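You operate a simulated robot arm through the tools that you are given. There is no shell and no other tool. Be economical: measure what you need, move in short steps, check, and stop when the job is done.

The job below is to be done with a simulated two-armed robot. You get a single attempt, and the scene is never put back.

Task
Rinse the blue jug cold, tip it out in the sink and stand it on the drainer.
Fine: rinse first, then tip; no scale is left on it; shut the tap; the other jug stays. Set down upright: what you pick out. What is to be rubbed or washed off counts as gone when no trace of it is left.

It is judged by the outcome, as a careful person would: the job done as asked, and still so three seconds after it is handed in. It fails if anything else is knocked over, pushed out of place, dropped, spilled or broken.

Robot
Two 7-joint arms with two-finger parallel grippers on one trunk, on a base that drives. Base frame: it is fixed to the floor where the robot stands at the start and does not move with it; the origin is under the middle of the robot, x ahead of it, y to its left, z up. Units: mm, rad, N and s.
The left shoulder is at the start at [50, 165, 1055], the right one opposite. With the tool pointing down near the work surface each hand reaches from about 240 to 700 mm from the robot's upright axis, wherever it stands, measured 20 degrees to its own side. Places, roughly: cold lever [-900, -1300, 900]; drainer [-300, -1000, 800]; sink [-900, -1100, 700]; warm lever [-600, -1300, 900]. Payload 3.91 kg a hand.
The TCP of each hand is the grasp point between the finger pads, 30 mm short of the fingertips. In the tool frame z runs along the fingers and y along their closing line. The gripper opens to 110 mm. The fingers are 20 mm wide and 10 mm thick; the gripper's body (48 by 112 mm) begins 55 mm behind the TCP.
Orientation is that of the tool frame in the base frame, as a unit quaternion [w, x, y, z]. With the fingers straight down and closing along the base's y, the tool's x points along the base's -x, its y along +y and its z along -z.

Tools
- The arms move only by the tool move_arm. It takes "left_rows", "right_rows" or both (then of equal length, played together; a hand with none holds still); each is a list of rows, each a list of 7 numbers: the turn, a rotation vector about the tool's x, y, z in rad, then the shift along the tool's x, y, z in mm, then the finger opening in mm, from 0 to 110. In form: [[rx, ry, rz, x, y, z, hand], ...]. A call has 1 to 10 rows; each row shifts and turns the commanded pose from where the row before left it, along the tool's axes as they then stand. A row lasts 0.2 s, in which the tool goes at most 50 mm and 0.15 rad; a call with a longer step from one row to the next is refused whole, and so is a gripper value outside its range. A pose out of reach is approached as far as the arm can. The call stops where the force on the tool passes 40 N (or 10 N more than at its start, if that is more) or the arm is blocked; 0.2 s more then pass. The fingers move at their own pace (about 45 mm/s each) and stop on an object; they squeeze with about 22 N. The grip force told is the motor's: it shows also when the fingers shut on nothing. Time passes only in rows, and 0.2 s behind the last, so rows that do not move let the fingers close. The reply holds the time, the measured pose of the TCP, the force on the tool along the base axes, the opening and the grip force, in the units named above and with some noise, with the torque about the TCP (base axes, N m) and any sound that the robot's microphone picked up.
- Cameras (640 x 400 px; columns grow to the right, rows downward): "scene" is now at [107.8, -37.8, 1224.8]; the picture's right is [-0.41, -0.91, 0.00], its down [-0.54, 0.25, -0.81] and it looks along [0.73, -0.33, -0.59] (base axes); focal length 252 px, centre (320, 200). "left" rides on the left gripper at [72, -17, -103] in its tool frame; the picture's right is [0.23, 0.97, 0.00], its down [-0.76, 0.18, -0.62] and it looks along [-0.61, 0.14, 0.78] (tool axes); focal length 222 px, centre (320, 200). "right" rides on the right gripper at [72, 17, -103] in its tool frame; the picture's right is [-0.23, 0.97, 0.00], its down [-0.76, -0.18, -0.62] and it looks along [-0.61, -0.14, 0.78] (tool axes); focal length 222 px, centre (320, 200). There is no depth. A picture from a camera that has moved, and an enlarged one, comes with that camera's place and axes in the base frame and with its lens.
- get_image(camera): a new picture of that camera. The clock stands still meanwhile.
- slide_trunk(by): slides the trunk up (or, below 0, down) by that many mm; the arms and the scene camera ride with it, the base frame stays. It gives what a move gives, with no picture.
- base_move(legs): drives the robot by 1 to 6 legs, each [ahead, left, turn to the left] in mm, mm and rad, along the robot's own axes; the way and the turn of a leg run together, so that a leg with both is an arc; at most 1500 mm and 3.142 rad a leg. The arms and the cameras ride along, it lands a little off, and it stops where it bumps. It gives what a move gives.
- turn_head(pan, tilt): turns the head with the scene camera to pan (to the left, within 1.396 rad either way) and tilt (down, from -0.506 to 1.204), counted from straight ahead of the robot. It gives what a move gives.
- zoom(camera, box): a new picture of the part [left, top, right, bottom] of that camera's present view, enlarged. The clock stands still meanwhile.
- hand_in(): hands the job in; it is judged then, once.

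Work in short steps. Places have to be worked out from the pictures, the camera data and where the tool is seen: move nearer, look again, correct. Check each grasp and each placing, and mend what went wrong. You have 120 turns and 88 pictures in all, those below and enlarged ones among them. Open the grippers and draw the arms clear of the work before you hand the job in, unless the task says otherwise; then end with one line.

The tools are called after "Emit:" by a JSON object that holds its "method" and its "body". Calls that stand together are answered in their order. move_arm: Moves the arms, as the interface text tells. Its arguments: {"type":"object","properties":{"left_rows":{"type":"array"},"right_rows":{"type":"array"}},"required":[]} The other tools are called the same way: slide_trunk (by) slides the trunk up or down; base_move (legs) drives the base; turn_head (pan, tilt) turns the head that bears the scene camera; get_image (camera) takes a picture; zoom (camera, box) takes an enlarged picture of a part of a camera's view; hand_in () hands the job in.

At the start:

```text
time: 0.0
left_tcp_pos: [480.1, -15.1, 1010.4]
left_orientation: [-0.001, 0.0, 1.0, 0.0]
left_ft_force: [0.6, 0.0, -0.9]
left_ft_torque: [0.0, 0.02, 0.0]
left_gripper_width: 109.8
left_grip_force: 0.0
right_tcp_pos: [316.8, -361.5, 1084.3]
right_orientation: [0.0, 0.0, 1.0, 0.0]
right_ft_force: [-0.1, 0.7, 0.4]
right_ft_torque: [0.0, 0.01, -0.01]
right_gripper_width: 109.9
right_grip_force: 0.0
trunk travel left (down, up): [-275.0, 228.0]
robot x, y, heading: [-2.9, -1.2, 0.003]
head pan, tilt: [-0.428, 0.634]
```

scene: 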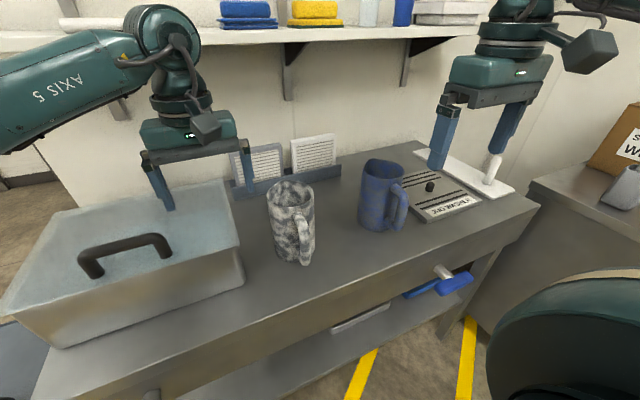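
right: 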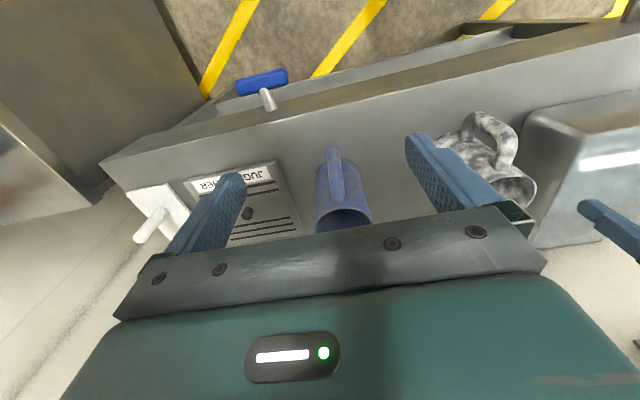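
left: 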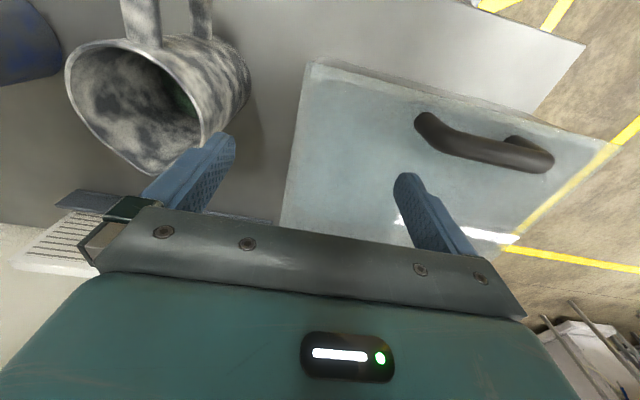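

The scene shows a blue jug, a mottled jug, a labelled plate ("JUG …ER") and cards on the wall. I'll zoom in on these to read them.

Emit:
{"method": "zoom", "body": {"camera": "scene", "box": [340, 130, 520, 242]}}

Emit:
{"method": "zoom", "body": {"camera": "scene", "box": [220, 120, 360, 270]}}

Emit:
{"method": "zoom", "body": {"camera": "right", "box": [100, 60, 420, 260]}}

```text
3.56 times, centred on (430, 186) of scene
camera zoom: at [107.8, -37.8, 1224.8], right [-0.41, -0.91, 0.0], down [-0.54, 0.25, -0.81], along [0.73, -0.33, -0.59], focal length 894 px, centre (-71, 250)
```

zoom: 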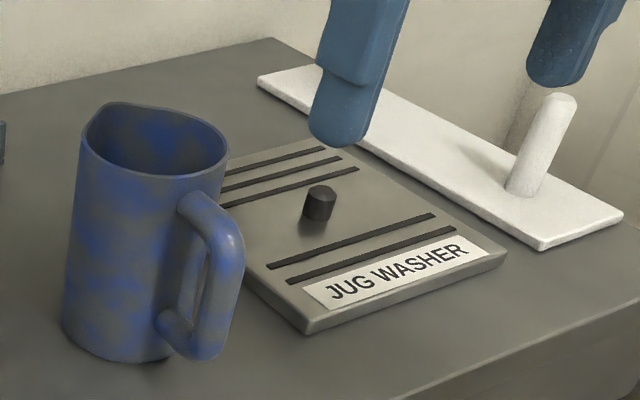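

```text
2.67 times, centred on (290, 195) of scene
camera zoom: at [107.8, -37.8, 1224.8], right [-0.41, -0.91, 0.0], down [-0.54, 0.25, -0.81], along [0.73, -0.33, -0.59], focal length 671 px, centre (400, 213)
```

zoom: 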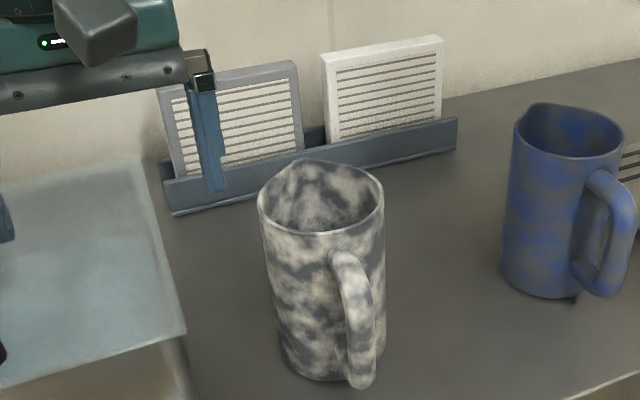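

```text
2.00 times, centred on (260, 160) of right
camera zoom: at [246.5, -344.0, 1187.8], right [0.23, 0.97, 0.0], down [0.76, -0.18, 0.62], along [0.61, -0.14, -0.78], focal length 444 px, centre (440, 280)
```

zoom: 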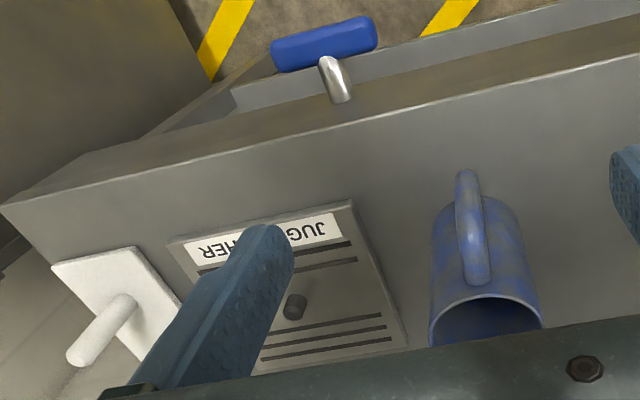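

The blue jug carries grey scale patches, and the sink is behind me to the right. I'll turn the head right to see the way there.

Emit:
{"method": "turn_head", "body": {"pan": -1.39, "tilt": 0.5}}

Emit:
{"method": "get_image", "body": {"camera": "scene"}}

```text
time: 1.2
left_tcp_pos: [480.1, -15.8, 1011.9]
left_orientation: [0.0, 0.0, 1.0, 0.0]
left_ft_force: [-0.3, 1.2, -0.7]
left_ft_torque: [0.04, -0.01, 0.02]
left_gripper_width: 109.7
left_grip_force: 0.1
right_tcp_pos: [317.6, -360.8, 1084.9]
right_orientation: [0.0, 0.001, 1.0, 0.0]
right_ft_force: [0.1, -1.1, 0.2]
right_ft_torque: [-0.01, -0.01, -0.01]
right_gripper_width: 110.1
right_grip_force: 0.0
trunk travel left (down, up): [-275.0, 228.0]
robot x, y, heading: [-1.5, -3.7, 0.001]
head pan, tilt: [-1.389, 0.499]
```

```text
81 pictures are left
camera scene: at [44.8, -91.1, 1236.9], right [-0.98, -0.18, 0.0], down [-0.09, 0.47, -0.88], along [0.16, -0.86, -0.48], focal length 252 px, centre (320, 200)
```

scene: 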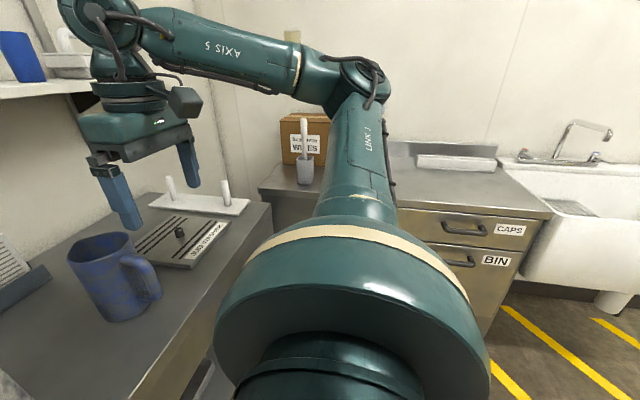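

The counter and sink run along the -y wall. I'll back off a little and turn right to face it.

Emit:
{"method": "base_move", "body": {"legs": [[-250, 0, 0], [0, 0, -1.57]]}}

Emit:
{"method": "turn_head", "body": {"pan": -0.4, "tilt": 0.5}}

Emit:
{"method": "get_image", "body": {"camera": "scene"}}

```text
time: 6.9
left_tcp_pos: [-263.3, -479.0, 1011.4]
left_orientation: [-0.001, 0.708, 0.707, 0.0]
left_ft_force: [0.4, 0.6, -1.1]
left_ft_torque: [0.0, 0.01, -0.02]
left_gripper_width: 110.0
left_grip_force: 0.1
right_tcp_pos: [-608.2, -316.5, 1084.0]
right_orientation: [0.0, 0.707, 0.707, 0.001]
right_ft_force: [0.1, 0.2, 0.2]
right_ft_torque: [0.02, 0.0, 0.02]
right_gripper_width: 109.7
right_grip_force: 0.0
trunk travel left (down, up): [-275.0, 228.0]
robot x, y, heading: [-248.0, -3.4, -1.571]
head pan, tilt: [-1.389, 0.499]
```

```text
time: 8.1
left_tcp_pos: [-263.6, -480.6, 1011.1]
left_orientation: [0.001, 0.708, 0.706, 0.0]
left_ft_force: [0.7, -0.1, 0.2]
left_ft_torque: [-0.03, 0.0, 0.04]
left_gripper_width: 109.9
left_grip_force: 0.1
right_tcp_pos: [-607.8, -316.5, 1083.4]
right_orientation: [0.001, 0.708, 0.707, 0.0]
right_ft_force: [-0.6, -0.9, -0.2]
right_ft_torque: [0.01, -0.03, 0.0]
right_gripper_width: 109.9
right_grip_force: 0.1
trunk travel left (down, up): [-275.0, 228.0]
robot x, y, heading: [-246.4, 1.6, -1.571]
head pan, tilt: [-0.4, 0.499]
```

```text
80 pictures are left
camera scene: at [-284.2, -114.5, 1236.9], right [-0.92, 0.39, 0.0], down [0.19, 0.44, -0.88], along [-0.34, -0.81, -0.48], focal length 252 px, centre (320, 200)
```

scene: 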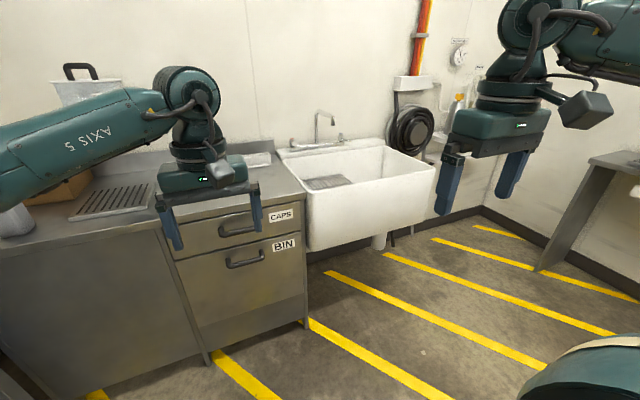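

Emit:
{"method": "zoom", "body": {"camera": "scene", "box": [240, 90, 400, 210]}}

Emit:
{"method": "zoom", "body": {"camera": "scene", "box": [40, 150, 200, 240]}}

Emit:
{"method": "zoom", "body": {"camera": "scene", "box": [370, 20, 490, 160]}}

```text
3.33 times, centred on (320, 150) of scene
camera zoom: at [-284.2, -114.5, 1236.9], right [-0.92, 0.39, 0.0], down [0.19, 0.44, -0.88], along [-0.34, -0.81, -0.48], focal length 839 px, centre (320, 367)
```

zoom: 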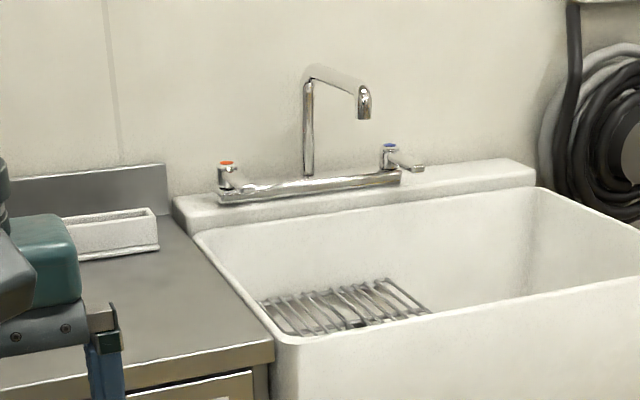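

```text
4.00 times, centred on (120, 195) of scene
camera zoom: at [-284.2, -114.5, 1236.9], right [-0.92, 0.39, 0.0], down [0.19, 0.44, -0.88], along [-0.34, -0.81, -0.48], focal length 1006 px, centre (1120, 220)
```

zoom: 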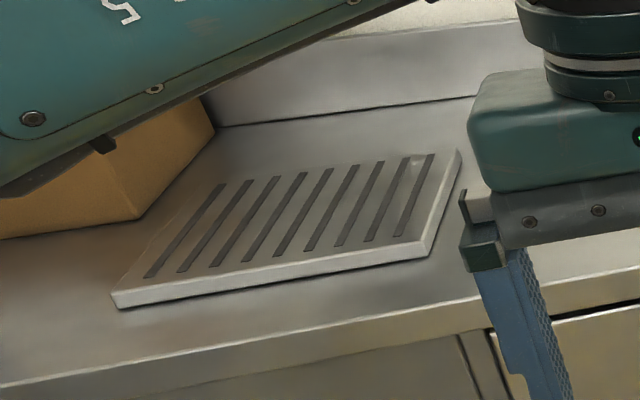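

```text
2.86 times, centred on (430, 90) of scene
camera zoom: at [-284.2, -114.5, 1236.9], right [-0.92, 0.39, 0.0], down [0.19, 0.44, -0.88], along [-0.34, -0.81, -0.48], focal length 719 px, centre (6, 514)
```

zoom: 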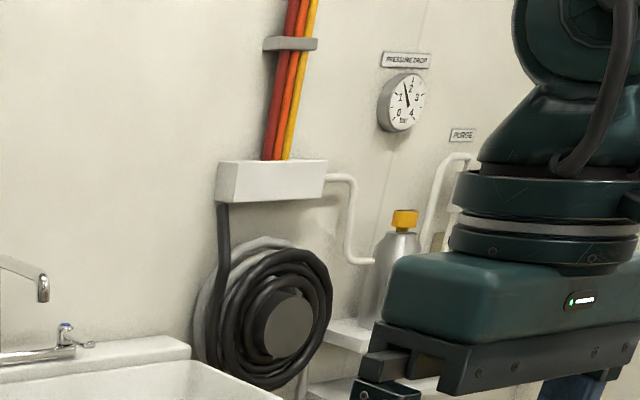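

Blue-capped cold lever is on the right, so the left hand should carry the jug and the right work the tap. I'll drive back to the bench, shifted right, so the blue jug lies ahead of the left arm.

Emit:
{"method": "base_move", "body": {"legs": [[0, 0, 1.571], [0, -400, 0]]}}

Emit:
{"method": "turn_head", "body": {"pan": 0.15, "tilt": 0.5}}

Emit:
{"method": "get_image", "body": {"camera": "scene"}}

```text
time: 16.0
left_tcp_pos: [226.8, -422.4, 1010.5]
left_orientation: [0.0, 0.007, 1.0, 0.0]
left_ft_force: [0.3, 0.2, 0.3]
left_ft_torque: [0.02, -0.02, 0.03]
left_gripper_width: 110.0
left_grip_force: 0.1
right_tcp_pos: [59.0, -765.7, 1083.6]
right_orientation: [0.0, 0.006, 1.0, 0.0]
right_ft_force: [0.0, -0.3, 0.4]
right_ft_torque: [-0.02, 0.0, 0.0]
right_gripper_width: 109.9
right_grip_force: 0.1
trunk travel left (down, up): [-275.0, 228.0]
robot x, y, heading: [-252.7, -399.1, -0.009]
head pan, tilt: [-0.4, 0.499]
```

```text
time: 16.9
left_tcp_pos: [227.2, -422.6, 1011.5]
left_orientation: [-0.001, 0.006, 1.0, -0.001]
left_ft_force: [0.4, 0.1, 0.0]
left_ft_torque: [-0.01, 0.0, 0.01]
left_gripper_width: 110.0
left_grip_force: 0.1
right_tcp_pos: [59.4, -765.1, 1084.1]
right_orientation: [0.0, 0.006, 1.0, 0.0]
right_ft_force: [0.5, -0.6, 0.3]
right_ft_torque: [-0.02, 0.0, -0.02]
right_gripper_width: 110.0
right_grip_force: 0.1
trunk travel left (down, up): [-275.0, 228.0]
robot x, y, heading: [-253.0, -402.2, -0.011]
head pan, tilt: [0.15, 0.499]
```

```text
76 pictures are left
camera scene: at [-134.8, -389.8, 1236.9], right [0.14, -0.99, 0.0], down [-0.47, -0.07, -0.88], along [0.87, 0.12, -0.48], focal length 252 px, centre (320, 200)
```

scene: 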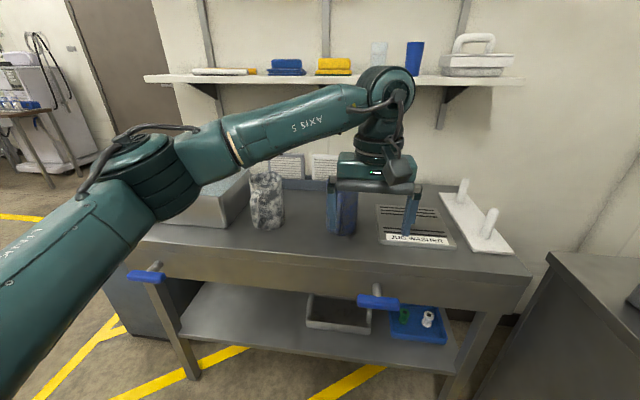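

Triangulating three views puts the jug base near (510, -372), bench top z≈765, jug top ≈940. I'll drive forward with the left fingertips still above the jug's rim and look down with the left camera.

Emit:
{"method": "move_arm", "body": {"left_rows": [[0, 0, 0, 0, 0, -40, 110], [0, 0, 0, 0, 0, -40, 110]]}}

Emit:
{"method": "base_move", "body": {"legs": [[200, -40, 0.01]]}}

Emit:
{"method": "get_image", "body": {"camera": "left"}}

Emit:
{"method": "get_image", "body": {"camera": "scene"}}

```text
time: 17.6
left_tcp_pos: [227.4, -422.1, 1089.6]
left_orientation: [0.0, 0.006, 1.0, 0.0]
left_ft_force: [0.4, -0.6, -0.1]
left_ft_torque: [0.0, 0.0, -0.01]
left_gripper_width: 109.9
left_grip_force: 0.0
right_tcp_pos: [60.1, -765.1, 1084.8]
right_orientation: [-0.001, 0.006, 1.0, 0.0]
right_ft_force: [0.8, -0.2, 0.4]
right_ft_torque: [-0.01, 0.02, 0.02]
right_gripper_width: 110.2
right_grip_force: 0.0
trunk travel left (down, up): [-275.0, 228.0]
robot x, y, heading: [-252.1, -399.4, -0.013]
head pan, tilt: [0.15, 0.499]
```

```text
time: 19.2
left_tcp_pos: [427.2, -458.7, 1090.3]
left_orientation: [0.0, 0.002, 1.0, -0.001]
left_ft_force: [1.1, -0.2, 0.9]
left_ft_torque: [0.02, -0.03, -0.01]
left_gripper_width: 110.1
left_grip_force: 0.0
right_tcp_pos: [262.4, -803.0, 1084.6]
right_orientation: [0.0, 0.001, 1.0, 0.0]
right_ft_force: [-0.1, 0.4, -0.8]
right_ft_torque: [0.02, 0.01, 0.01]
right_gripper_width: 109.9
right_grip_force: 0.0
trunk travel left (down, up): [-275.0, 228.0]
robot x, y, heading: [-53.2, -442.7, -0.002]
head pan, tilt: [0.15, 0.499]
```

```text
75 pictures are left
camera left: at [353.7, -475.0, 1194.9], right [-0.22, 0.97, 0.0], down [0.76, 0.18, 0.62], along [0.61, 0.14, -0.78], focal length 222 px, centre (320, 200)
```

left: 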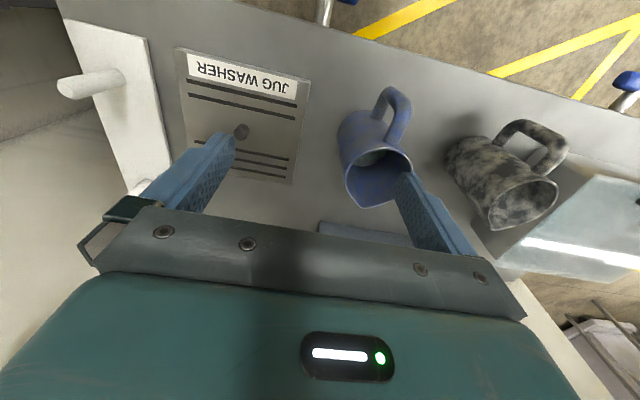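

```text
74 pictures are left
camera scene: at [65.1, -430.0, 1236.8], right [0.15, -0.99, 0.0], down [-0.47, -0.07, -0.88], along [0.87, 0.13, -0.48], focal length 252 px, centre (320, 200)
```

scene: 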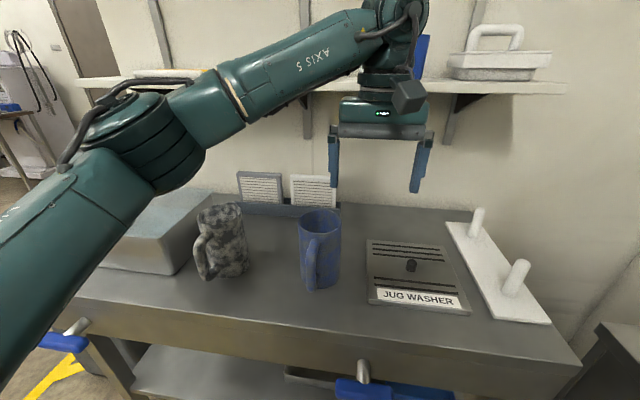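

Zooming on the jug to fix the handle's direction and size.

Emit:
{"method": "zoom", "body": {"camera": "scene", "box": [270, 190, 370, 300]}}

Emit:
{"method": "zoom", "body": {"camera": "left", "box": [310, 70, 440, 220]}}

```text
3.64 times, centred on (320, 245) of scene
camera zoom: at [65.1, -430.0, 1236.8], right [0.15, -0.99, 0.0], down [-0.47, -0.07, -0.88], along [0.87, 0.13, -0.48], focal length 915 px, centre (320, 36)
```

zoom: 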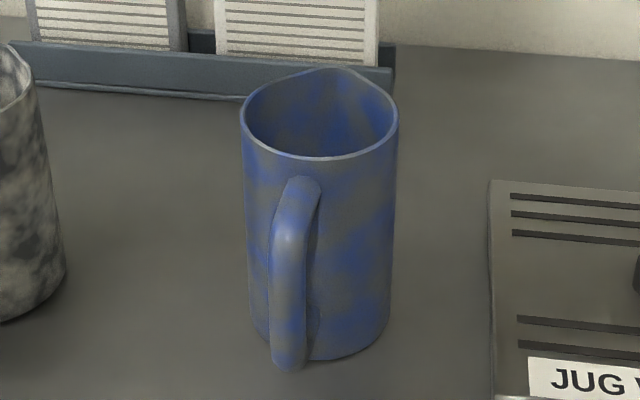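

```text
2.67 times, centred on (375, 145) of left
camera zoom: at [353.7, -475.0, 1194.9], right [-0.22, 0.97, 0.0], down [0.76, 0.18, 0.62], along [0.61, 0.14, -0.78], focal length 592 px, centre (173, 347)
```

zoom: 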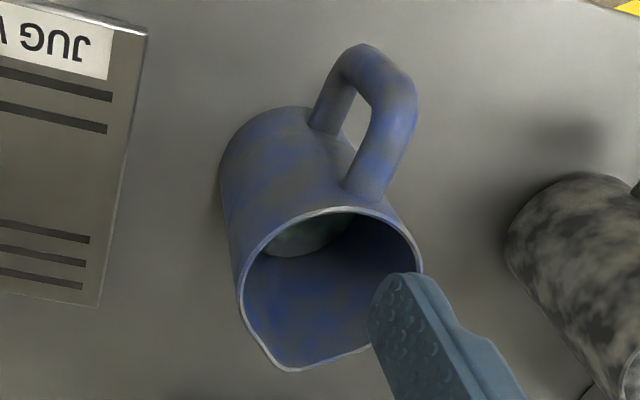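

Handle points ≈175° (towards me), spout away; body ≈92 mm across. I'll straddle it from above, turn it so the handle faces right, then regrip it from the side. First align over it.

Emit:
{"method": "move_arm", "body": {"left_rows": [[0, 0, 0, -31, 46, 0, 110], [0, 0, 0, -32, 44, 0, 110], [0, 0, 0, 0, 0, 30, 110], [0, 0, 0, 0, 0, 30, 110]]}}

Emit:
{"method": "get_image", "body": {"camera": "left"}}

Emit:
{"method": "zoom", "body": {"camera": "scene", "box": [240, 130, 400, 300]}}

```text
refused: row 1 steps farther than a row can; nothing moved
```

```text
71 pictures are left
camera left: at [353.7, -475.0, 1194.9], right [-0.22, 0.97, 0.0], down [0.76, 0.18, 0.62], along [0.61, 0.14, -0.78], focal length 222 px, centre (320, 200)
```

left: 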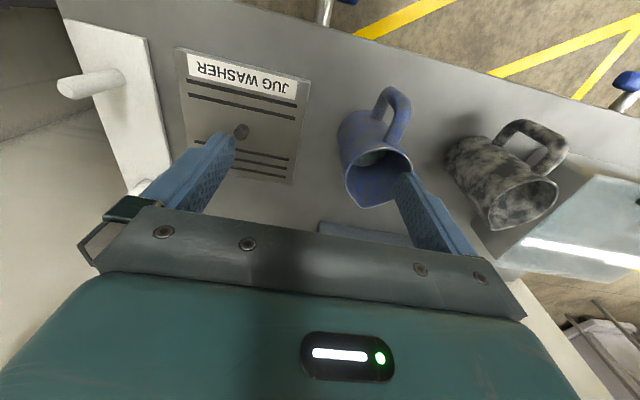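

```text
2.35 times, centred on (320, 215) of scene
camera zoom: at [65.1, -430.0, 1236.8], right [0.15, -0.99, 0.0], down [-0.47, -0.07, -0.88], along [0.87, 0.13, -0.48], focal length 592 px, centre (320, 165)
```

zoom: 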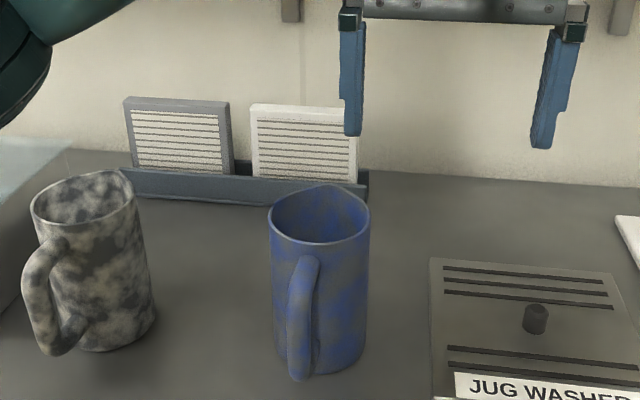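

The step was too long; I'll split it into smaller ones.

Emit:
{"method": "move_arm", "body": {"left_rows": [[0, 0, 0, -21, 31, 0, 110], [0, 0, 0, -21, 30, 0, 110], [0, 0, 0, -21, 30, 0, 110], [0, 0, 0, 0, 0, 30, 110], [0, 0, 0, 0, 0, 30, 110]]}}

Emit:
{"method": "get_image", "body": {"camera": "left"}}

Emit:
{"method": "zoom", "body": {"camera": "scene", "box": [240, 130, 400, 300]}}

```text
time: 20.4
left_tcp_pos: [489.5, -366.2, 1029.5]
left_orientation: [0.0, 0.002, 1.0, 0.0]
left_ft_force: [-0.6, 0.8, 0.3]
left_ft_torque: [-0.01, -0.01, 0.01]
left_gripper_width: 110.5
left_grip_force: 0.1
right_tcp_pos: [262.6, -802.9, 1084.0]
right_orientation: [0.0, 0.002, 1.0, 0.0]
right_ft_force: [-0.3, 0.2, -1.0]
right_ft_torque: [0.02, -0.02, 0.0]
right_gripper_width: 110.0
right_grip_force: 0.1
trunk travel left (down, up): [-275.0, 228.0]
robot x, y, heading: [-53.0, -439.7, -0.001]
head pan, tilt: [0.15, 0.499]
```

```text
69 pictures are left
camera left: at [416.7, -383.6, 1133.8], right [-0.22, 0.97, 0.0], down [0.76, 0.17, 0.62], along [0.61, 0.14, -0.78], focal length 222 px, centre (320, 200)
```

left: 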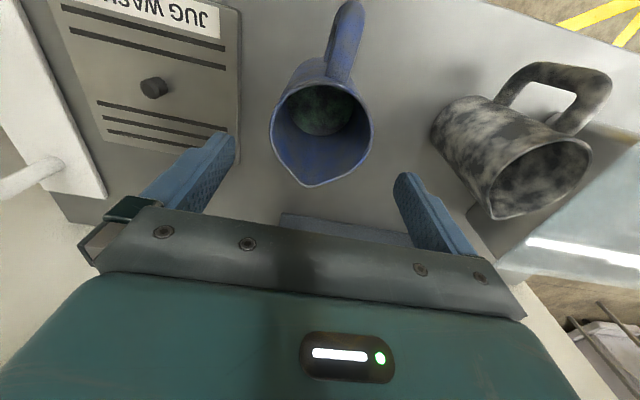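

```text
2.35 times, centred on (320, 215) of scene
camera zoom: at [64.7, -429.7, 1236.9], right [0.15, -0.99, 0.0], down [-0.47, -0.07, -0.88], along [0.87, 0.13, -0.48], focal length 592 px, centre (320, 165)
```

zoom: 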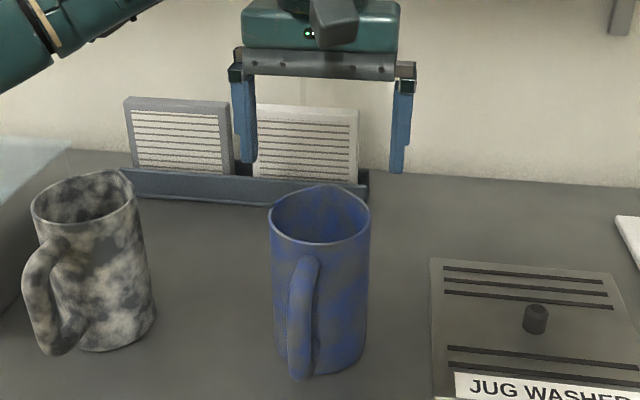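

Rim centre resolves to about (487, -366, 950); the fingers straddle it. Lowering to about 918 and watching the force.

Emit:
{"method": "move_arm", "body": {"left_rows": [[0, 0, 0, 2, 0, 30, 110], [0, 0, 0, 0, 0, 30, 110], [0, 0, 0, 0, 0, 30, 110], [0, 0, 0, 0, 0, 20, 110]]}}

Emit:
{"method": "zoom", "body": {"camera": "scene", "box": [240, 130, 400, 300]}}

```text
time: 21.4
left_tcp_pos: [489.3, -368.3, 920.6]
left_orientation: [0.0, 0.002, 1.0, 0.001]
left_ft_force: [0.0, 0.3, -0.9]
left_ft_torque: [0.0, 0.02, 0.03]
left_gripper_width: 110.1
left_grip_force: 0.0
right_tcp_pos: [263.5, -803.2, 1085.4]
right_orientation: [0.0, 0.003, 1.0, 0.0]
right_ft_force: [-0.2, -0.2, 0.1]
right_ft_torque: [-0.01, -0.01, 0.02]
right_gripper_width: 110.0
right_grip_force: 0.0
trunk travel left (down, up): [-275.0, 228.0]
robot x, y, heading: [-55.0, -438.4, 0.003]
head pan, tilt: [0.15, 0.499]
```

```text
2.35 times, centred on (320, 215) of scene
camera zoom: at [64.7, -429.8, 1236.9], right [0.15, -0.99, 0.0], down [-0.47, -0.07, -0.88], along [0.87, 0.13, -0.48], focal length 592 px, centre (320, 165)
```

zoom: 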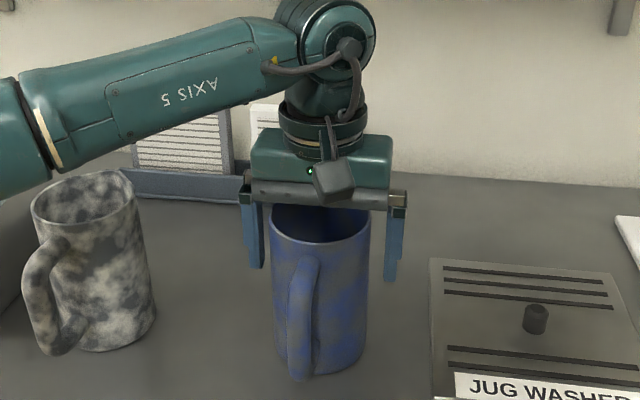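

Straddling cleanly. Closing and lifting a few millimetres.

Emit:
{"method": "move_arm", "body": {"left_rows": [[0, 0, 0, 0, 0, 0, 60], [0, 0, 0, 0, 0, 0, 60], [0, 0, 0, 0, 0, 0, 60], [0, 0, 0, 0, 0, 0, 60], [0, 0, 0, 0, 0, -10, 60], [0, 0, 0, 0, 0, -20, 60]]}}

Emit:
{"method": "zoom", "body": {"camera": "scene", "box": [240, 130, 400, 300]}}

```text
time: 22.8
left_tcp_pos: [487.5, -367.5, 951.6]
left_orientation: [0.001, 0.002, 1.0, 0.001]
left_ft_force: [-0.2, -1.4, 2.2]
left_ft_torque: [0.06, -0.05, 0.04]
left_gripper_width: 88.4
left_grip_force: 22.2
right_tcp_pos: [261.6, -803.6, 1085.3]
right_orientation: [-0.001, 0.002, 1.0, 0.0]
right_ft_force: [1.0, -0.8, -0.2]
right_ft_torque: [0.03, 0.0, -0.01]
right_gripper_width: 109.9
right_grip_force: 0.1
trunk travel left (down, up): [-275.0, 228.0]
robot x, y, heading: [-52.2, -444.3, -0.004]
head pan, tilt: [0.15, 0.499]
```

```text
2.35 times, centred on (320, 215) of scene
camera zoom: at [64.5, -429.9, 1236.9], right [0.15, -0.99, 0.0], down [-0.47, -0.07, -0.88], along [0.87, 0.13, -0.48], focal length 592 px, centre (320, 165)
```

zoom: 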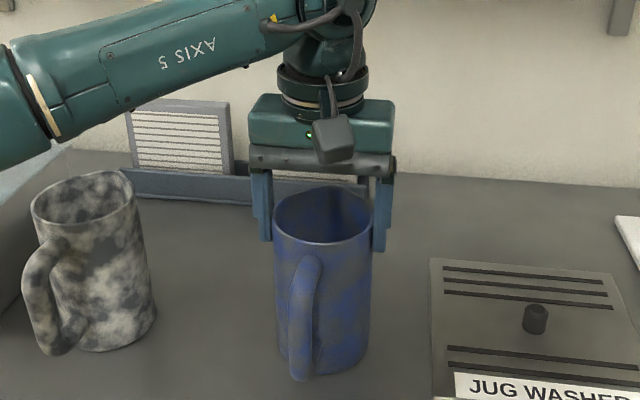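

The fingers slid up the jug rather than lifting it (jug unmoved). I'll go back down while open, close fully with more wait, then lift gently reading the force.

Emit:
{"method": "move_arm", "body": {"left_rows": [[0, 0, 0, 0, 0, 0, 110], [0, 0, 0, 0, 0, 0, 110], [0, 0, 0, 0, 0, 20, 110], [0, 0, 0, 0, 0, 20, 110], [0, 0, 0, 0, 0, 0, 50], [0, 0, 0, 0, 0, 0, 50], [0, 0, 0, 0, 0, 0, 50], [0, 0, 0, 0, 0, 0, 50], [0, 0, 0, 0, 0, 0, 50], [0, 0, 0, 0, 0, 0, 50]]}}

Emit:
{"method": "move_arm", "body": {"left_rows": [[0, 0, 0, 0, 0, -3, 50], [0, 0, 0, 0, 0, -4, 50]]}}

Emit:
{"method": "zoom", "body": {"camera": "scene", "box": [240, 130, 400, 300]}}

```text
time: 25.0
left_tcp_pos: [488.2, -367.1, 911.1]
left_orientation: [0.0, 0.001, 1.0, 0.001]
left_ft_force: [0.6, 0.1, -0.2]
left_ft_torque: [-0.09, -0.18, -0.02]
left_gripper_width: 89.7
left_grip_force: 21.8
right_tcp_pos: [262.7, -803.4, 1085.0]
right_orientation: [0.0, 0.002, 1.0, 0.001]
right_ft_force: [0.5, 0.0, -0.3]
right_ft_torque: [0.02, 0.03, -0.03]
right_gripper_width: 110.1
right_grip_force: 0.1
trunk travel left (down, up): [-275.0, 228.0]
robot x, y, heading: [-55.7, -441.6, -0.004]
head pan, tilt: [0.15, 0.499]
```

```text
time: 25.6
left_tcp_pos: [489.3, -368.3, 917.5]
left_orientation: [0.0, 0.002, 1.0, 0.0]
left_ft_force: [-0.1, -0.9, -3.3]
left_ft_torque: [-0.04, 0.01, 0.01]
left_gripper_width: 89.5
left_grip_force: 22.0
right_tcp_pos: [263.5, -803.0, 1084.1]
right_orientation: [0.0, 0.002, 1.0, 0.0]
right_ft_force: [0.7, 0.3, -0.3]
right_ft_torque: [-0.02, 0.0, -0.01]
right_gripper_width: 110.1
right_grip_force: 0.1
trunk travel left (down, up): [-275.0, 228.0]
robot x, y, heading: [-53.4, -441.8, -0.002]
head pan, tilt: [0.15, 0.499]
```

```text
2.35 times, centred on (320, 215) of scene
camera zoom: at [64.8, -429.8, 1236.8], right [0.15, -0.99, 0.0], down [-0.47, -0.07, -0.88], along [0.87, 0.13, -0.48], focal length 592 px, centre (320, 165)
```

zoom: 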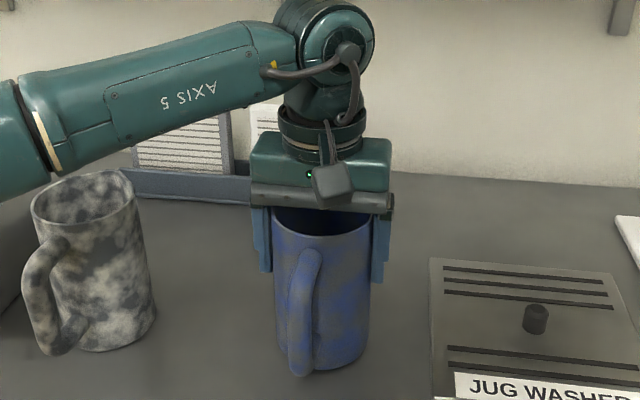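

It's now lifting (≈3.3 N weight). Raising a bit more, slowly, to see that it holds.

Emit:
{"method": "move_arm", "body": {"left_rows": [[0, 0, 0, 0, 0, -4, 50], [0, 0, 0, 0, 0, -4, 50], [0, 0, 0, 0, 0, -4, 50], [0, 0, 0, 0, 0, 0, 50]]}}

Emit:
{"method": "zoom", "body": {"camera": "scene", "box": [240, 130, 400, 300]}}

```text
time: 26.6
left_tcp_pos: [488.5, -367.8, 929.9]
left_orientation: [0.001, 0.002, 1.0, 0.0]
left_ft_force: [0.7, -0.4, -3.3]
left_ft_torque: [0.0, -0.02, -0.01]
left_gripper_width: 89.6
left_grip_force: 22.1
right_tcp_pos: [262.2, -803.2, 1084.5]
right_orientation: [0.0, 0.001, 1.0, -0.001]
right_ft_force: [0.0, -0.1, -0.3]
right_ft_torque: [-0.02, 0.02, 0.0]
right_gripper_width: 109.9
right_grip_force: 0.1
trunk travel left (down, up): [-275.0, 228.0]
robot x, y, heading: [-55.8, -439.4, 0.002]
head pan, tilt: [0.15, 0.499]
```

```text
2.35 times, centred on (320, 215) of scene
camera zoom: at [64.9, -429.8, 1236.8], right [0.15, -0.99, 0.0], down [-0.47, -0.07, -0.88], along [0.87, 0.13, -0.48], focal length 592 px, centre (320, 165)
```

zoom: 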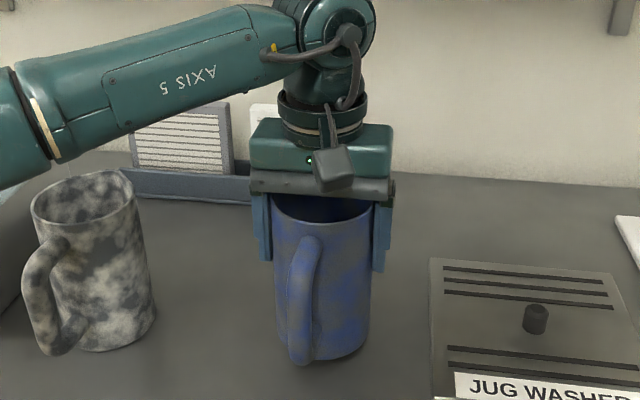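

Holding firmly. Rotating the jug counter-clockwise (handle to swing past my right) while drawing it 50 mm towards me.

Emit:
{"method": "move_arm", "body": {"left_rows": [[0, 0, 0, 25, 0, -5, 50], [0, 0, 0, 25, 0, -5, 50], [0, 0, -0.14, 0, 0, 0, 50], [0, 0, -0.14, 0, 0, 0, 50], [0, 0, -0.14, 0, 0, 0, 50], [0, 0, -0.14, 0, 0, 0, 50], [0, 0, -0.14, 0, 0, 0, 50], [0, 0, -0.14, 0, 0, 0, 50], [0, 0, -0.14, 0, 0, 0, 50], [0, 0, -0.14, 0, 0, 0, 50]]}}

Emit:
{"method": "move_arm", "body": {"left_rows": [[0, 0, -0.14, 0, 0, 0, 50], [0, 0, -0.14, 0, 0, 0, 50], [0, 0, -0.14, 0, 0, 0, 50], [0, 0, -0.14, 0, 0, 0, 50], [0, 0, -0.14, 0, 0, 0, 50], [0, 0, -0.14, 0, 0, 0, 50], [0, 0, -0.14, 0, 0, 0, 50]]}}

Emit:
{"method": "get_image", "body": {"camera": "scene"}}

```text
time: 28.8
left_tcp_pos: [438.4, -367.4, 940.1]
left_orientation: [0.0, -0.531, 0.847, 0.0]
left_ft_force: [-0.9, 1.2, -3.5]
left_ft_torque: [0.01, -0.02, -0.05]
left_gripper_width: 89.7
left_grip_force: 21.8
right_tcp_pos: [262.5, -804.3, 1084.6]
right_orientation: [0.0, 0.002, 1.0, 0.0]
right_ft_force: [0.0, 0.0, 0.1]
right_ft_torque: [-0.01, -0.02, -0.01]
right_gripper_width: 109.8
right_grip_force: 0.1
trunk travel left (down, up): [-275.0, 228.0]
robot x, y, heading: [-53.7, -441.1, -0.002]
head pan, tilt: [0.15, 0.499]
```

```text
time: 30.4
left_tcp_pos: [439.2, -367.7, 940.8]
left_orientation: [0.0, 0.867, -0.498, 0.0]
left_ft_force: [-0.5, 0.1, -3.5]
left_ft_torque: [0.01, 0.04, 0.04]
left_gripper_width: 89.9
left_grip_force: 22.3
right_tcp_pos: [262.2, -803.2, 1084.1]
right_orientation: [0.0, 0.002, 1.0, 0.001]
right_ft_force: [0.5, 0.4, 0.5]
right_ft_torque: [0.0, 0.0, 0.0]
right_gripper_width: 110.3
right_grip_force: 0.2
trunk travel left (down, up): [-275.0, 228.0]
robot x, y, heading: [-50.9, -441.7, -0.004]
head pan, tilt: [0.15, 0.499]
```

```text
63 pictures are left
camera scene: at [64.8, -429.8, 1236.8], right [0.15, -0.99, 0.0], down [-0.47, -0.07, -0.88], along [0.87, 0.13, -0.48], focal length 252 px, centre (320, 200)
```

scene: 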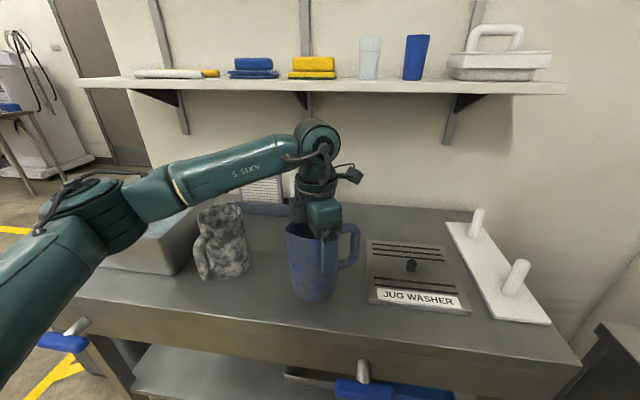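

Handle now points ≈292°. Lowering the jug back on to the bench (29 mm) and releasing.

Emit:
{"method": "move_arm", "body": {"left_rows": [[0, 0, 0, 0, 0, 14, 50], [0, 0, 0, 0, 0, 11, 50], [0, 0, 0, 0, 0, 3, 50], [0, 0, 0, 0, 0, 1.5, 50], [0, 0, 0, 0, 0, 0, 50]]}}

```text
time: 31.6
left_tcp_pos: [437.5, -368.3, 911.1]
left_orientation: [0.0, 0.866, -0.499, -0.001]
left_ft_force: [0.2, -0.2, 1.0]
left_ft_torque: [0.13, 0.17, 0.01]
left_gripper_width: 89.4
left_grip_force: 22.0
right_tcp_pos: [261.7, -803.4, 1083.3]
right_orientation: [-0.001, 0.001, 1.0, 0.0]
right_ft_force: [0.6, -0.7, -0.2]
right_ft_torque: [0.0, 0.01, 0.02]
right_gripper_width: 109.8
right_grip_force: 0.0
trunk travel left (down, up): [-275.0, 228.0]
robot x, y, heading: [-53.0, -444.6, -0.001]
head pan, tilt: [0.15, 0.499]
```

Weight is off the hand: it stands on the bench. Opening and rising straight up, clear of the rim.

Emit:
{"method": "move_arm", "body": {"left_rows": [[0, 0, 0, 0, 0, 0, 110], [0, 0, 0, 0, 0, 0, 110], [0, 0, 0, 0, 0, 0, 110], [0, 0, 0, 0, 0, -25, 110], [0, 0, 0, 0, 0, -40, 110], [0, 0, 0, 0, 0, -45, 110], [0, 0, 0, 0, 0, -45, 110]]}}

Emit:
{"method": "zoom", "body": {"camera": "scene", "box": [200, 120, 440, 320]}}

```text
time: 33.2
left_tcp_pos: [435.6, -368.2, 1066.6]
left_orientation: [0.001, 0.866, -0.5, 0.0]
left_ft_force: [0.2, 0.3, 1.2]
left_ft_torque: [-0.01, 0.0, 0.02]
left_gripper_width: 109.9
left_grip_force: 0.1
right_tcp_pos: [262.3, -804.6, 1084.9]
right_orientation: [-0.001, 0.002, 1.0, 0.0]
right_ft_force: [0.2, 0.4, 0.0]
right_ft_torque: [0.02, 0.01, 0.0]
right_gripper_width: 109.8
right_grip_force: 0.0
trunk travel left (down, up): [-275.0, 228.0]
robot x, y, heading: [-54.8, -442.2, -0.004]
head pan, tilt: [0.15, 0.499]
```

```text
2.00 times, centred on (320, 220) of scene
camera zoom: at [64.3, -430.0, 1236.9], right [0.15, -0.99, 0.0], down [-0.47, -0.07, -0.88], along [0.87, 0.13, -0.48], focal length 503 px, centre (320, 160)
```

zoom: 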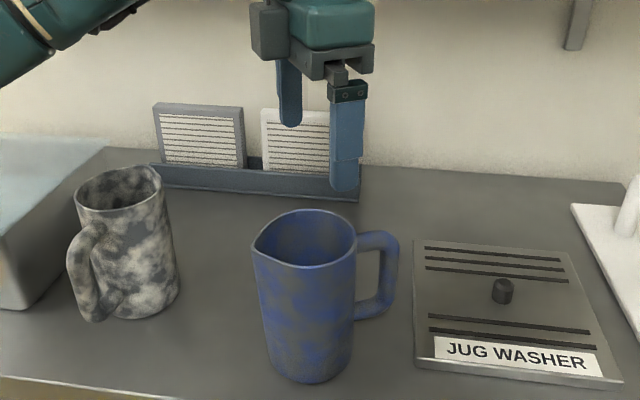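

Jug stands cleanly, handle to the right. Tool x now points at -60°, so backing off 130 mm along it and pitching the tool to horizontal gives a side approach with the camera on top.

Emit:
{"method": "move_arm", "body": {"left_rows": [[0, 0, 0, -45, 0, 0, 110], [0, 0, 0, -45, 0, 0, 110], [0, 0, 0, -45, 0, 0, 110], [0, 0.14, 0, 0, 0, 0, 110], [0, 0.14, 0, 0, 0, 0, 110], [0, 0.14, 0, 0, 0, 0, 110], [0, 0.14, 0, 0, 0, 0, 110], [0, 0.14, 0, 0, 0, 0, 110]]}}

Emit:
{"method": "move_arm", "body": {"left_rows": [[0, 0.145, 0, 0, 0, 0, 110], [0, 0.145, 0, 0, 0, 0, 110], [0, 0.145, 0, 0, 0, 0, 110], [0, 0.145, 0, 0, 0, 0, 110], [0, 0.145, 0, 0, 0, 0, 110], [0, 0.146, 0, 0, 0, 0, 110]]}}

Emit:
{"method": "get_image", "body": {"camera": "scene"}}

Emit:
{"method": "get_image", "body": {"camera": "left"}}

```text
time: 35.0
left_tcp_pos: [370.0, -251.1, 1065.2]
left_orientation: [0.172, 0.813, -0.469, 0.298]
left_ft_force: [0.3, 0.1, 0.6]
left_ft_torque: [-0.01, -0.02, 0.01]
left_gripper_width: 110.0
left_grip_force: 0.1
right_tcp_pos: [262.8, -802.9, 1085.3]
right_orientation: [0.0, 0.001, 1.0, 0.0]
right_ft_force: [-0.1, 0.4, 1.0]
right_ft_torque: [-0.01, 0.0, -0.01]
right_gripper_width: 110.0
right_grip_force: 0.0
trunk travel left (down, up): [-275.0, 228.0]
robot x, y, heading: [-53.9, -439.3, -0.003]
head pan, tilt: [0.15, 0.499]
```

```text
time: 36.4
left_tcp_pos: [370.8, -251.1, 1066.8]
left_orientation: [0.352, 0.612, -0.352, 0.614]
left_ft_force: [-0.1, -0.2, 1.4]
left_ft_torque: [0.02, 0.02, -0.02]
left_gripper_width: 109.9
left_grip_force: 0.1
right_tcp_pos: [262.5, -802.2, 1085.0]
right_orientation: [0.0, 0.002, 1.0, 0.0]
right_ft_force: [0.4, -0.4, 0.1]
right_ft_torque: [0.01, -0.02, -0.02]
right_gripper_width: 109.8
right_grip_force: 0.0
trunk travel left (down, up): [-275.0, 228.0]
robot x, y, heading: [-54.1, -442.7, -0.005]
head pan, tilt: [0.15, 0.499]
```

```text
61 pictures are left
camera scene: at [64.7, -429.7, 1236.9], right [0.15, -0.99, 0.0], down [-0.47, -0.07, -0.88], along [0.87, 0.13, -0.48], focal length 252 px, centre (320, 200)
```

scene: 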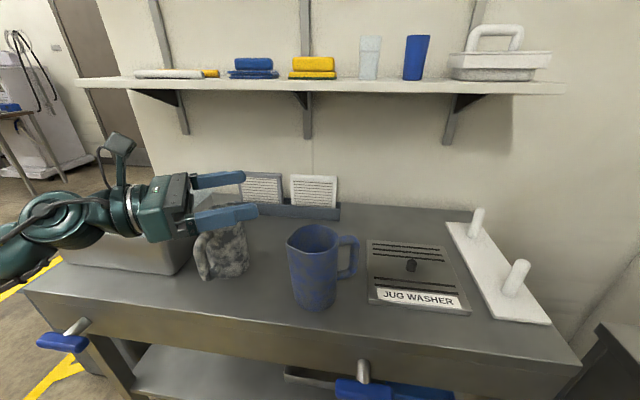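

```text
60 pictures are left
camera left: at [332.0, -152.3, 1139.2], right [-0.84, -0.49, 0.23], down [-0.47, 0.45, -0.76], along [0.27, -0.75, -0.6], focal length 222 px, centre (320, 200)
```

left: 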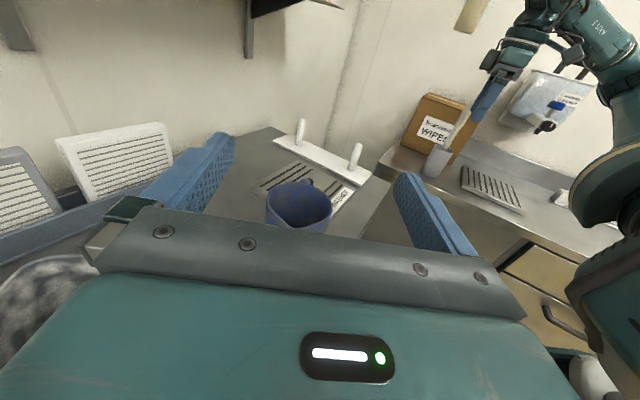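

Clearance to the mottled jug works out at about 36 mm. Lowering (tool -x) from 1067 to 880, then looking.

Emit:
{"method": "move_arm", "body": {"left_rows": [[0, 0, 0, -40, 0, 0, 110], [0, 0, 0, -40, 0, 0, 110], [0, 0, 0, -40, 0, 0, 110], [0, 0, 0, -40, 0, 0, 110], [0, 0, 0, -27, 0, 0, 110]]}}

Emit:
{"method": "zoom", "body": {"camera": "scene", "box": [160, 120, 440, 320]}}

Emit:
{"method": "get_image", "body": {"camera": "left"}}

```text
time: 37.6
left_tcp_pos: [370.6, -250.7, 878.2]
left_orientation: [0.354, 0.612, -0.354, 0.612]
left_ft_force: [0.2, -0.4, 0.2]
left_ft_torque: [0.04, 0.01, -0.01]
left_gripper_width: 110.0
left_grip_force: 0.2
right_tcp_pos: [262.5, -803.0, 1084.9]
right_orientation: [0.0, 0.002, 1.0, 0.0]
right_ft_force: [0.5, -0.7, -0.8]
right_ft_torque: [0.02, 0.0, -0.02]
right_gripper_width: 109.8
right_grip_force: 0.0
trunk travel left (down, up): [-275.0, 228.0]
robot x, y, heading: [-55.4, -439.6, 0.001]
head pan, tilt: [0.15, 0.499]
```

```text
2.00 times, centred on (300, 220) of scene
camera zoom: at [64.6, -429.8, 1236.9], right [0.15, -0.99, 0.0], down [-0.47, -0.07, -0.88], along [0.87, 0.13, -0.48], focal length 503 px, centre (360, 160)
```

zoom: 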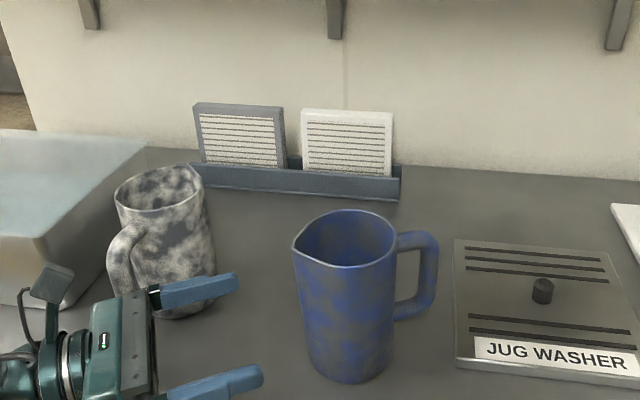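

```text
58 pictures are left
camera left: at [333.0, -152.9, 951.5], right [-0.84, -0.49, 0.23], down [-0.47, 0.45, -0.76], along [0.27, -0.75, -0.61], focal length 222 px, centre (320, 200)
```

left: 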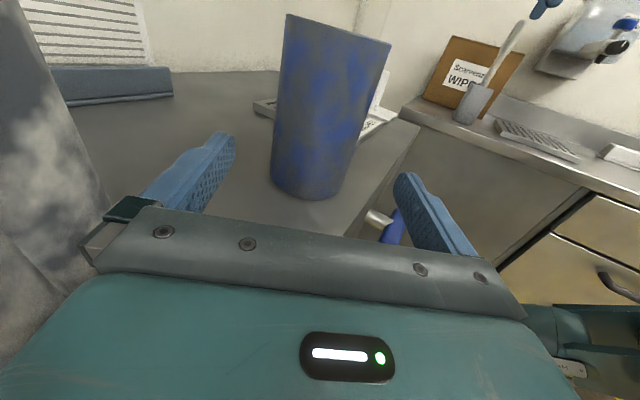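

Jug is centred between the fingers. Advancing 134 mm so the TCP is on its axis.

Emit:
{"method": "move_arm", "body": {"left_rows": [[0, 0, 0, 0, 0, 30, 110], [0, 0, 0, 0, 0, 30, 110], [0, 0, 0, 0, 0, 30, 110], [0, 0, 0, 0, 0, 24, 110], [0, 0, 0, 0, 0, 18, 110]]}}

Emit:
{"method": "zoom", "body": {"camera": "scene", "box": [160, 120, 440, 320]}}

Emit:
{"method": "get_image", "body": {"camera": "left"}}

```text
time: 38.8
left_tcp_pos: [437.9, -364.5, 879.3]
left_orientation: [0.352, 0.613, -0.352, 0.613]
left_ft_force: [-0.1, -0.5, 0.8]
left_ft_torque: [0.01, 0.01, 0.01]
left_gripper_width: 109.9
left_grip_force: 0.1
right_tcp_pos: [260.8, -803.2, 1084.7]
right_orientation: [0.0, 0.001, 1.0, 0.0]
right_ft_force: [0.2, -0.5, 0.8]
right_ft_torque: [0.0, 0.02, 0.01]
right_gripper_width: 110.1
right_grip_force: 0.0
trunk travel left (down, up): [-275.0, 228.0]
robot x, y, heading: [-50.3, -441.7, -0.003]
head pan, tilt: [0.15, 0.499]
```

```text
2.00 times, centred on (300, 220) of scene
camera zoom: at [64.6, -429.9, 1236.9], right [0.15, -0.99, 0.0], down [-0.47, -0.07, -0.88], along [0.87, 0.13, -0.48], focal length 503 px, centre (360, 160)
```

zoom: 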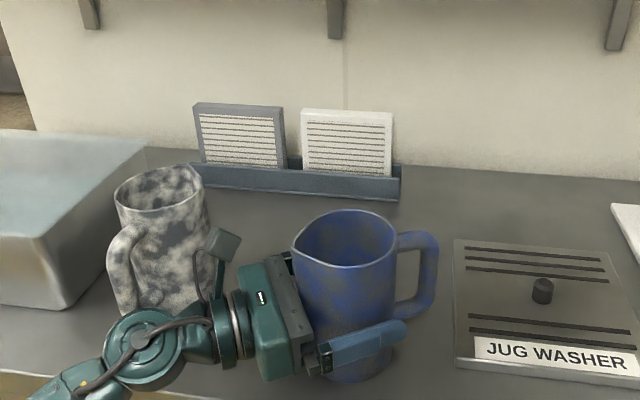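

```text
56 pictures are left
camera left: at [398.8, -267.1, 952.4], right [-0.84, -0.49, 0.23], down [-0.47, 0.45, -0.76], along [0.27, -0.75, -0.61], focal length 222 px, centre (320, 200)
```

left: 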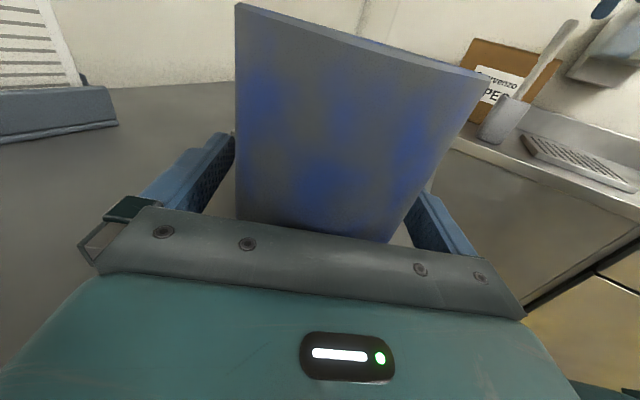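

Well placed. Closing, waiting, then lifting slowly a little.

Emit:
{"method": "move_arm", "body": {"left_rows": [[0, 0, 0, 0, 0, 0, 50], [0, 0, 0, 0, 0, 0, 50], [0, 0, 0, 0, 0, 0, 50], [0, 0, 0, 0, 0, 0, 50], [0, 0, 0, 0, 0, 0, 50], [0, 0, 0, 0, 0, 0, 50], [0, 0, 0, 4, 0, 0, 50], [0, 0, 0, 5, 0, 0, 50], [0, 0, 0, 6, 0, 0, 50], [0, 0, 0, 0, 0, 0, 50]]}}

Emit:
{"method": "zoom", "body": {"camera": "scene", "box": [160, 120, 440, 320]}}

```text
time: 41.0
left_tcp_pos: [436.1, -364.3, 894.1]
left_orientation: [0.354, 0.613, -0.353, 0.612]
left_ft_force: [0.3, 0.1, -3.5]
left_ft_torque: [0.01, 0.03, 0.01]
left_gripper_width: 89.3
left_grip_force: 21.2
right_tcp_pos: [262.9, -803.4, 1083.2]
right_orientation: [0.0, 0.002, 1.0, -0.001]
right_ft_force: [0.8, 0.6, 0.3]
right_ft_torque: [-0.01, 0.0, 0.01]
right_gripper_width: 109.9
right_grip_force: 0.0
trunk travel left (down, up): [-275.0, 228.0]
robot x, y, heading: [-52.5, -442.2, -0.006]
head pan, tilt: [0.15, 0.499]
```

```text
2.00 times, centred on (300, 220) of scene
camera zoom: at [64.8, -429.8, 1236.8], right [0.15, -0.99, 0.0], down [-0.47, -0.07, -0.88], along [0.87, 0.13, -0.48], focal length 503 px, centre (360, 160)
```

zoom: 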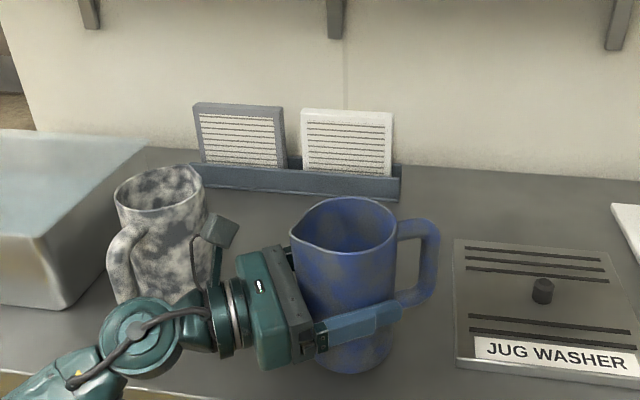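

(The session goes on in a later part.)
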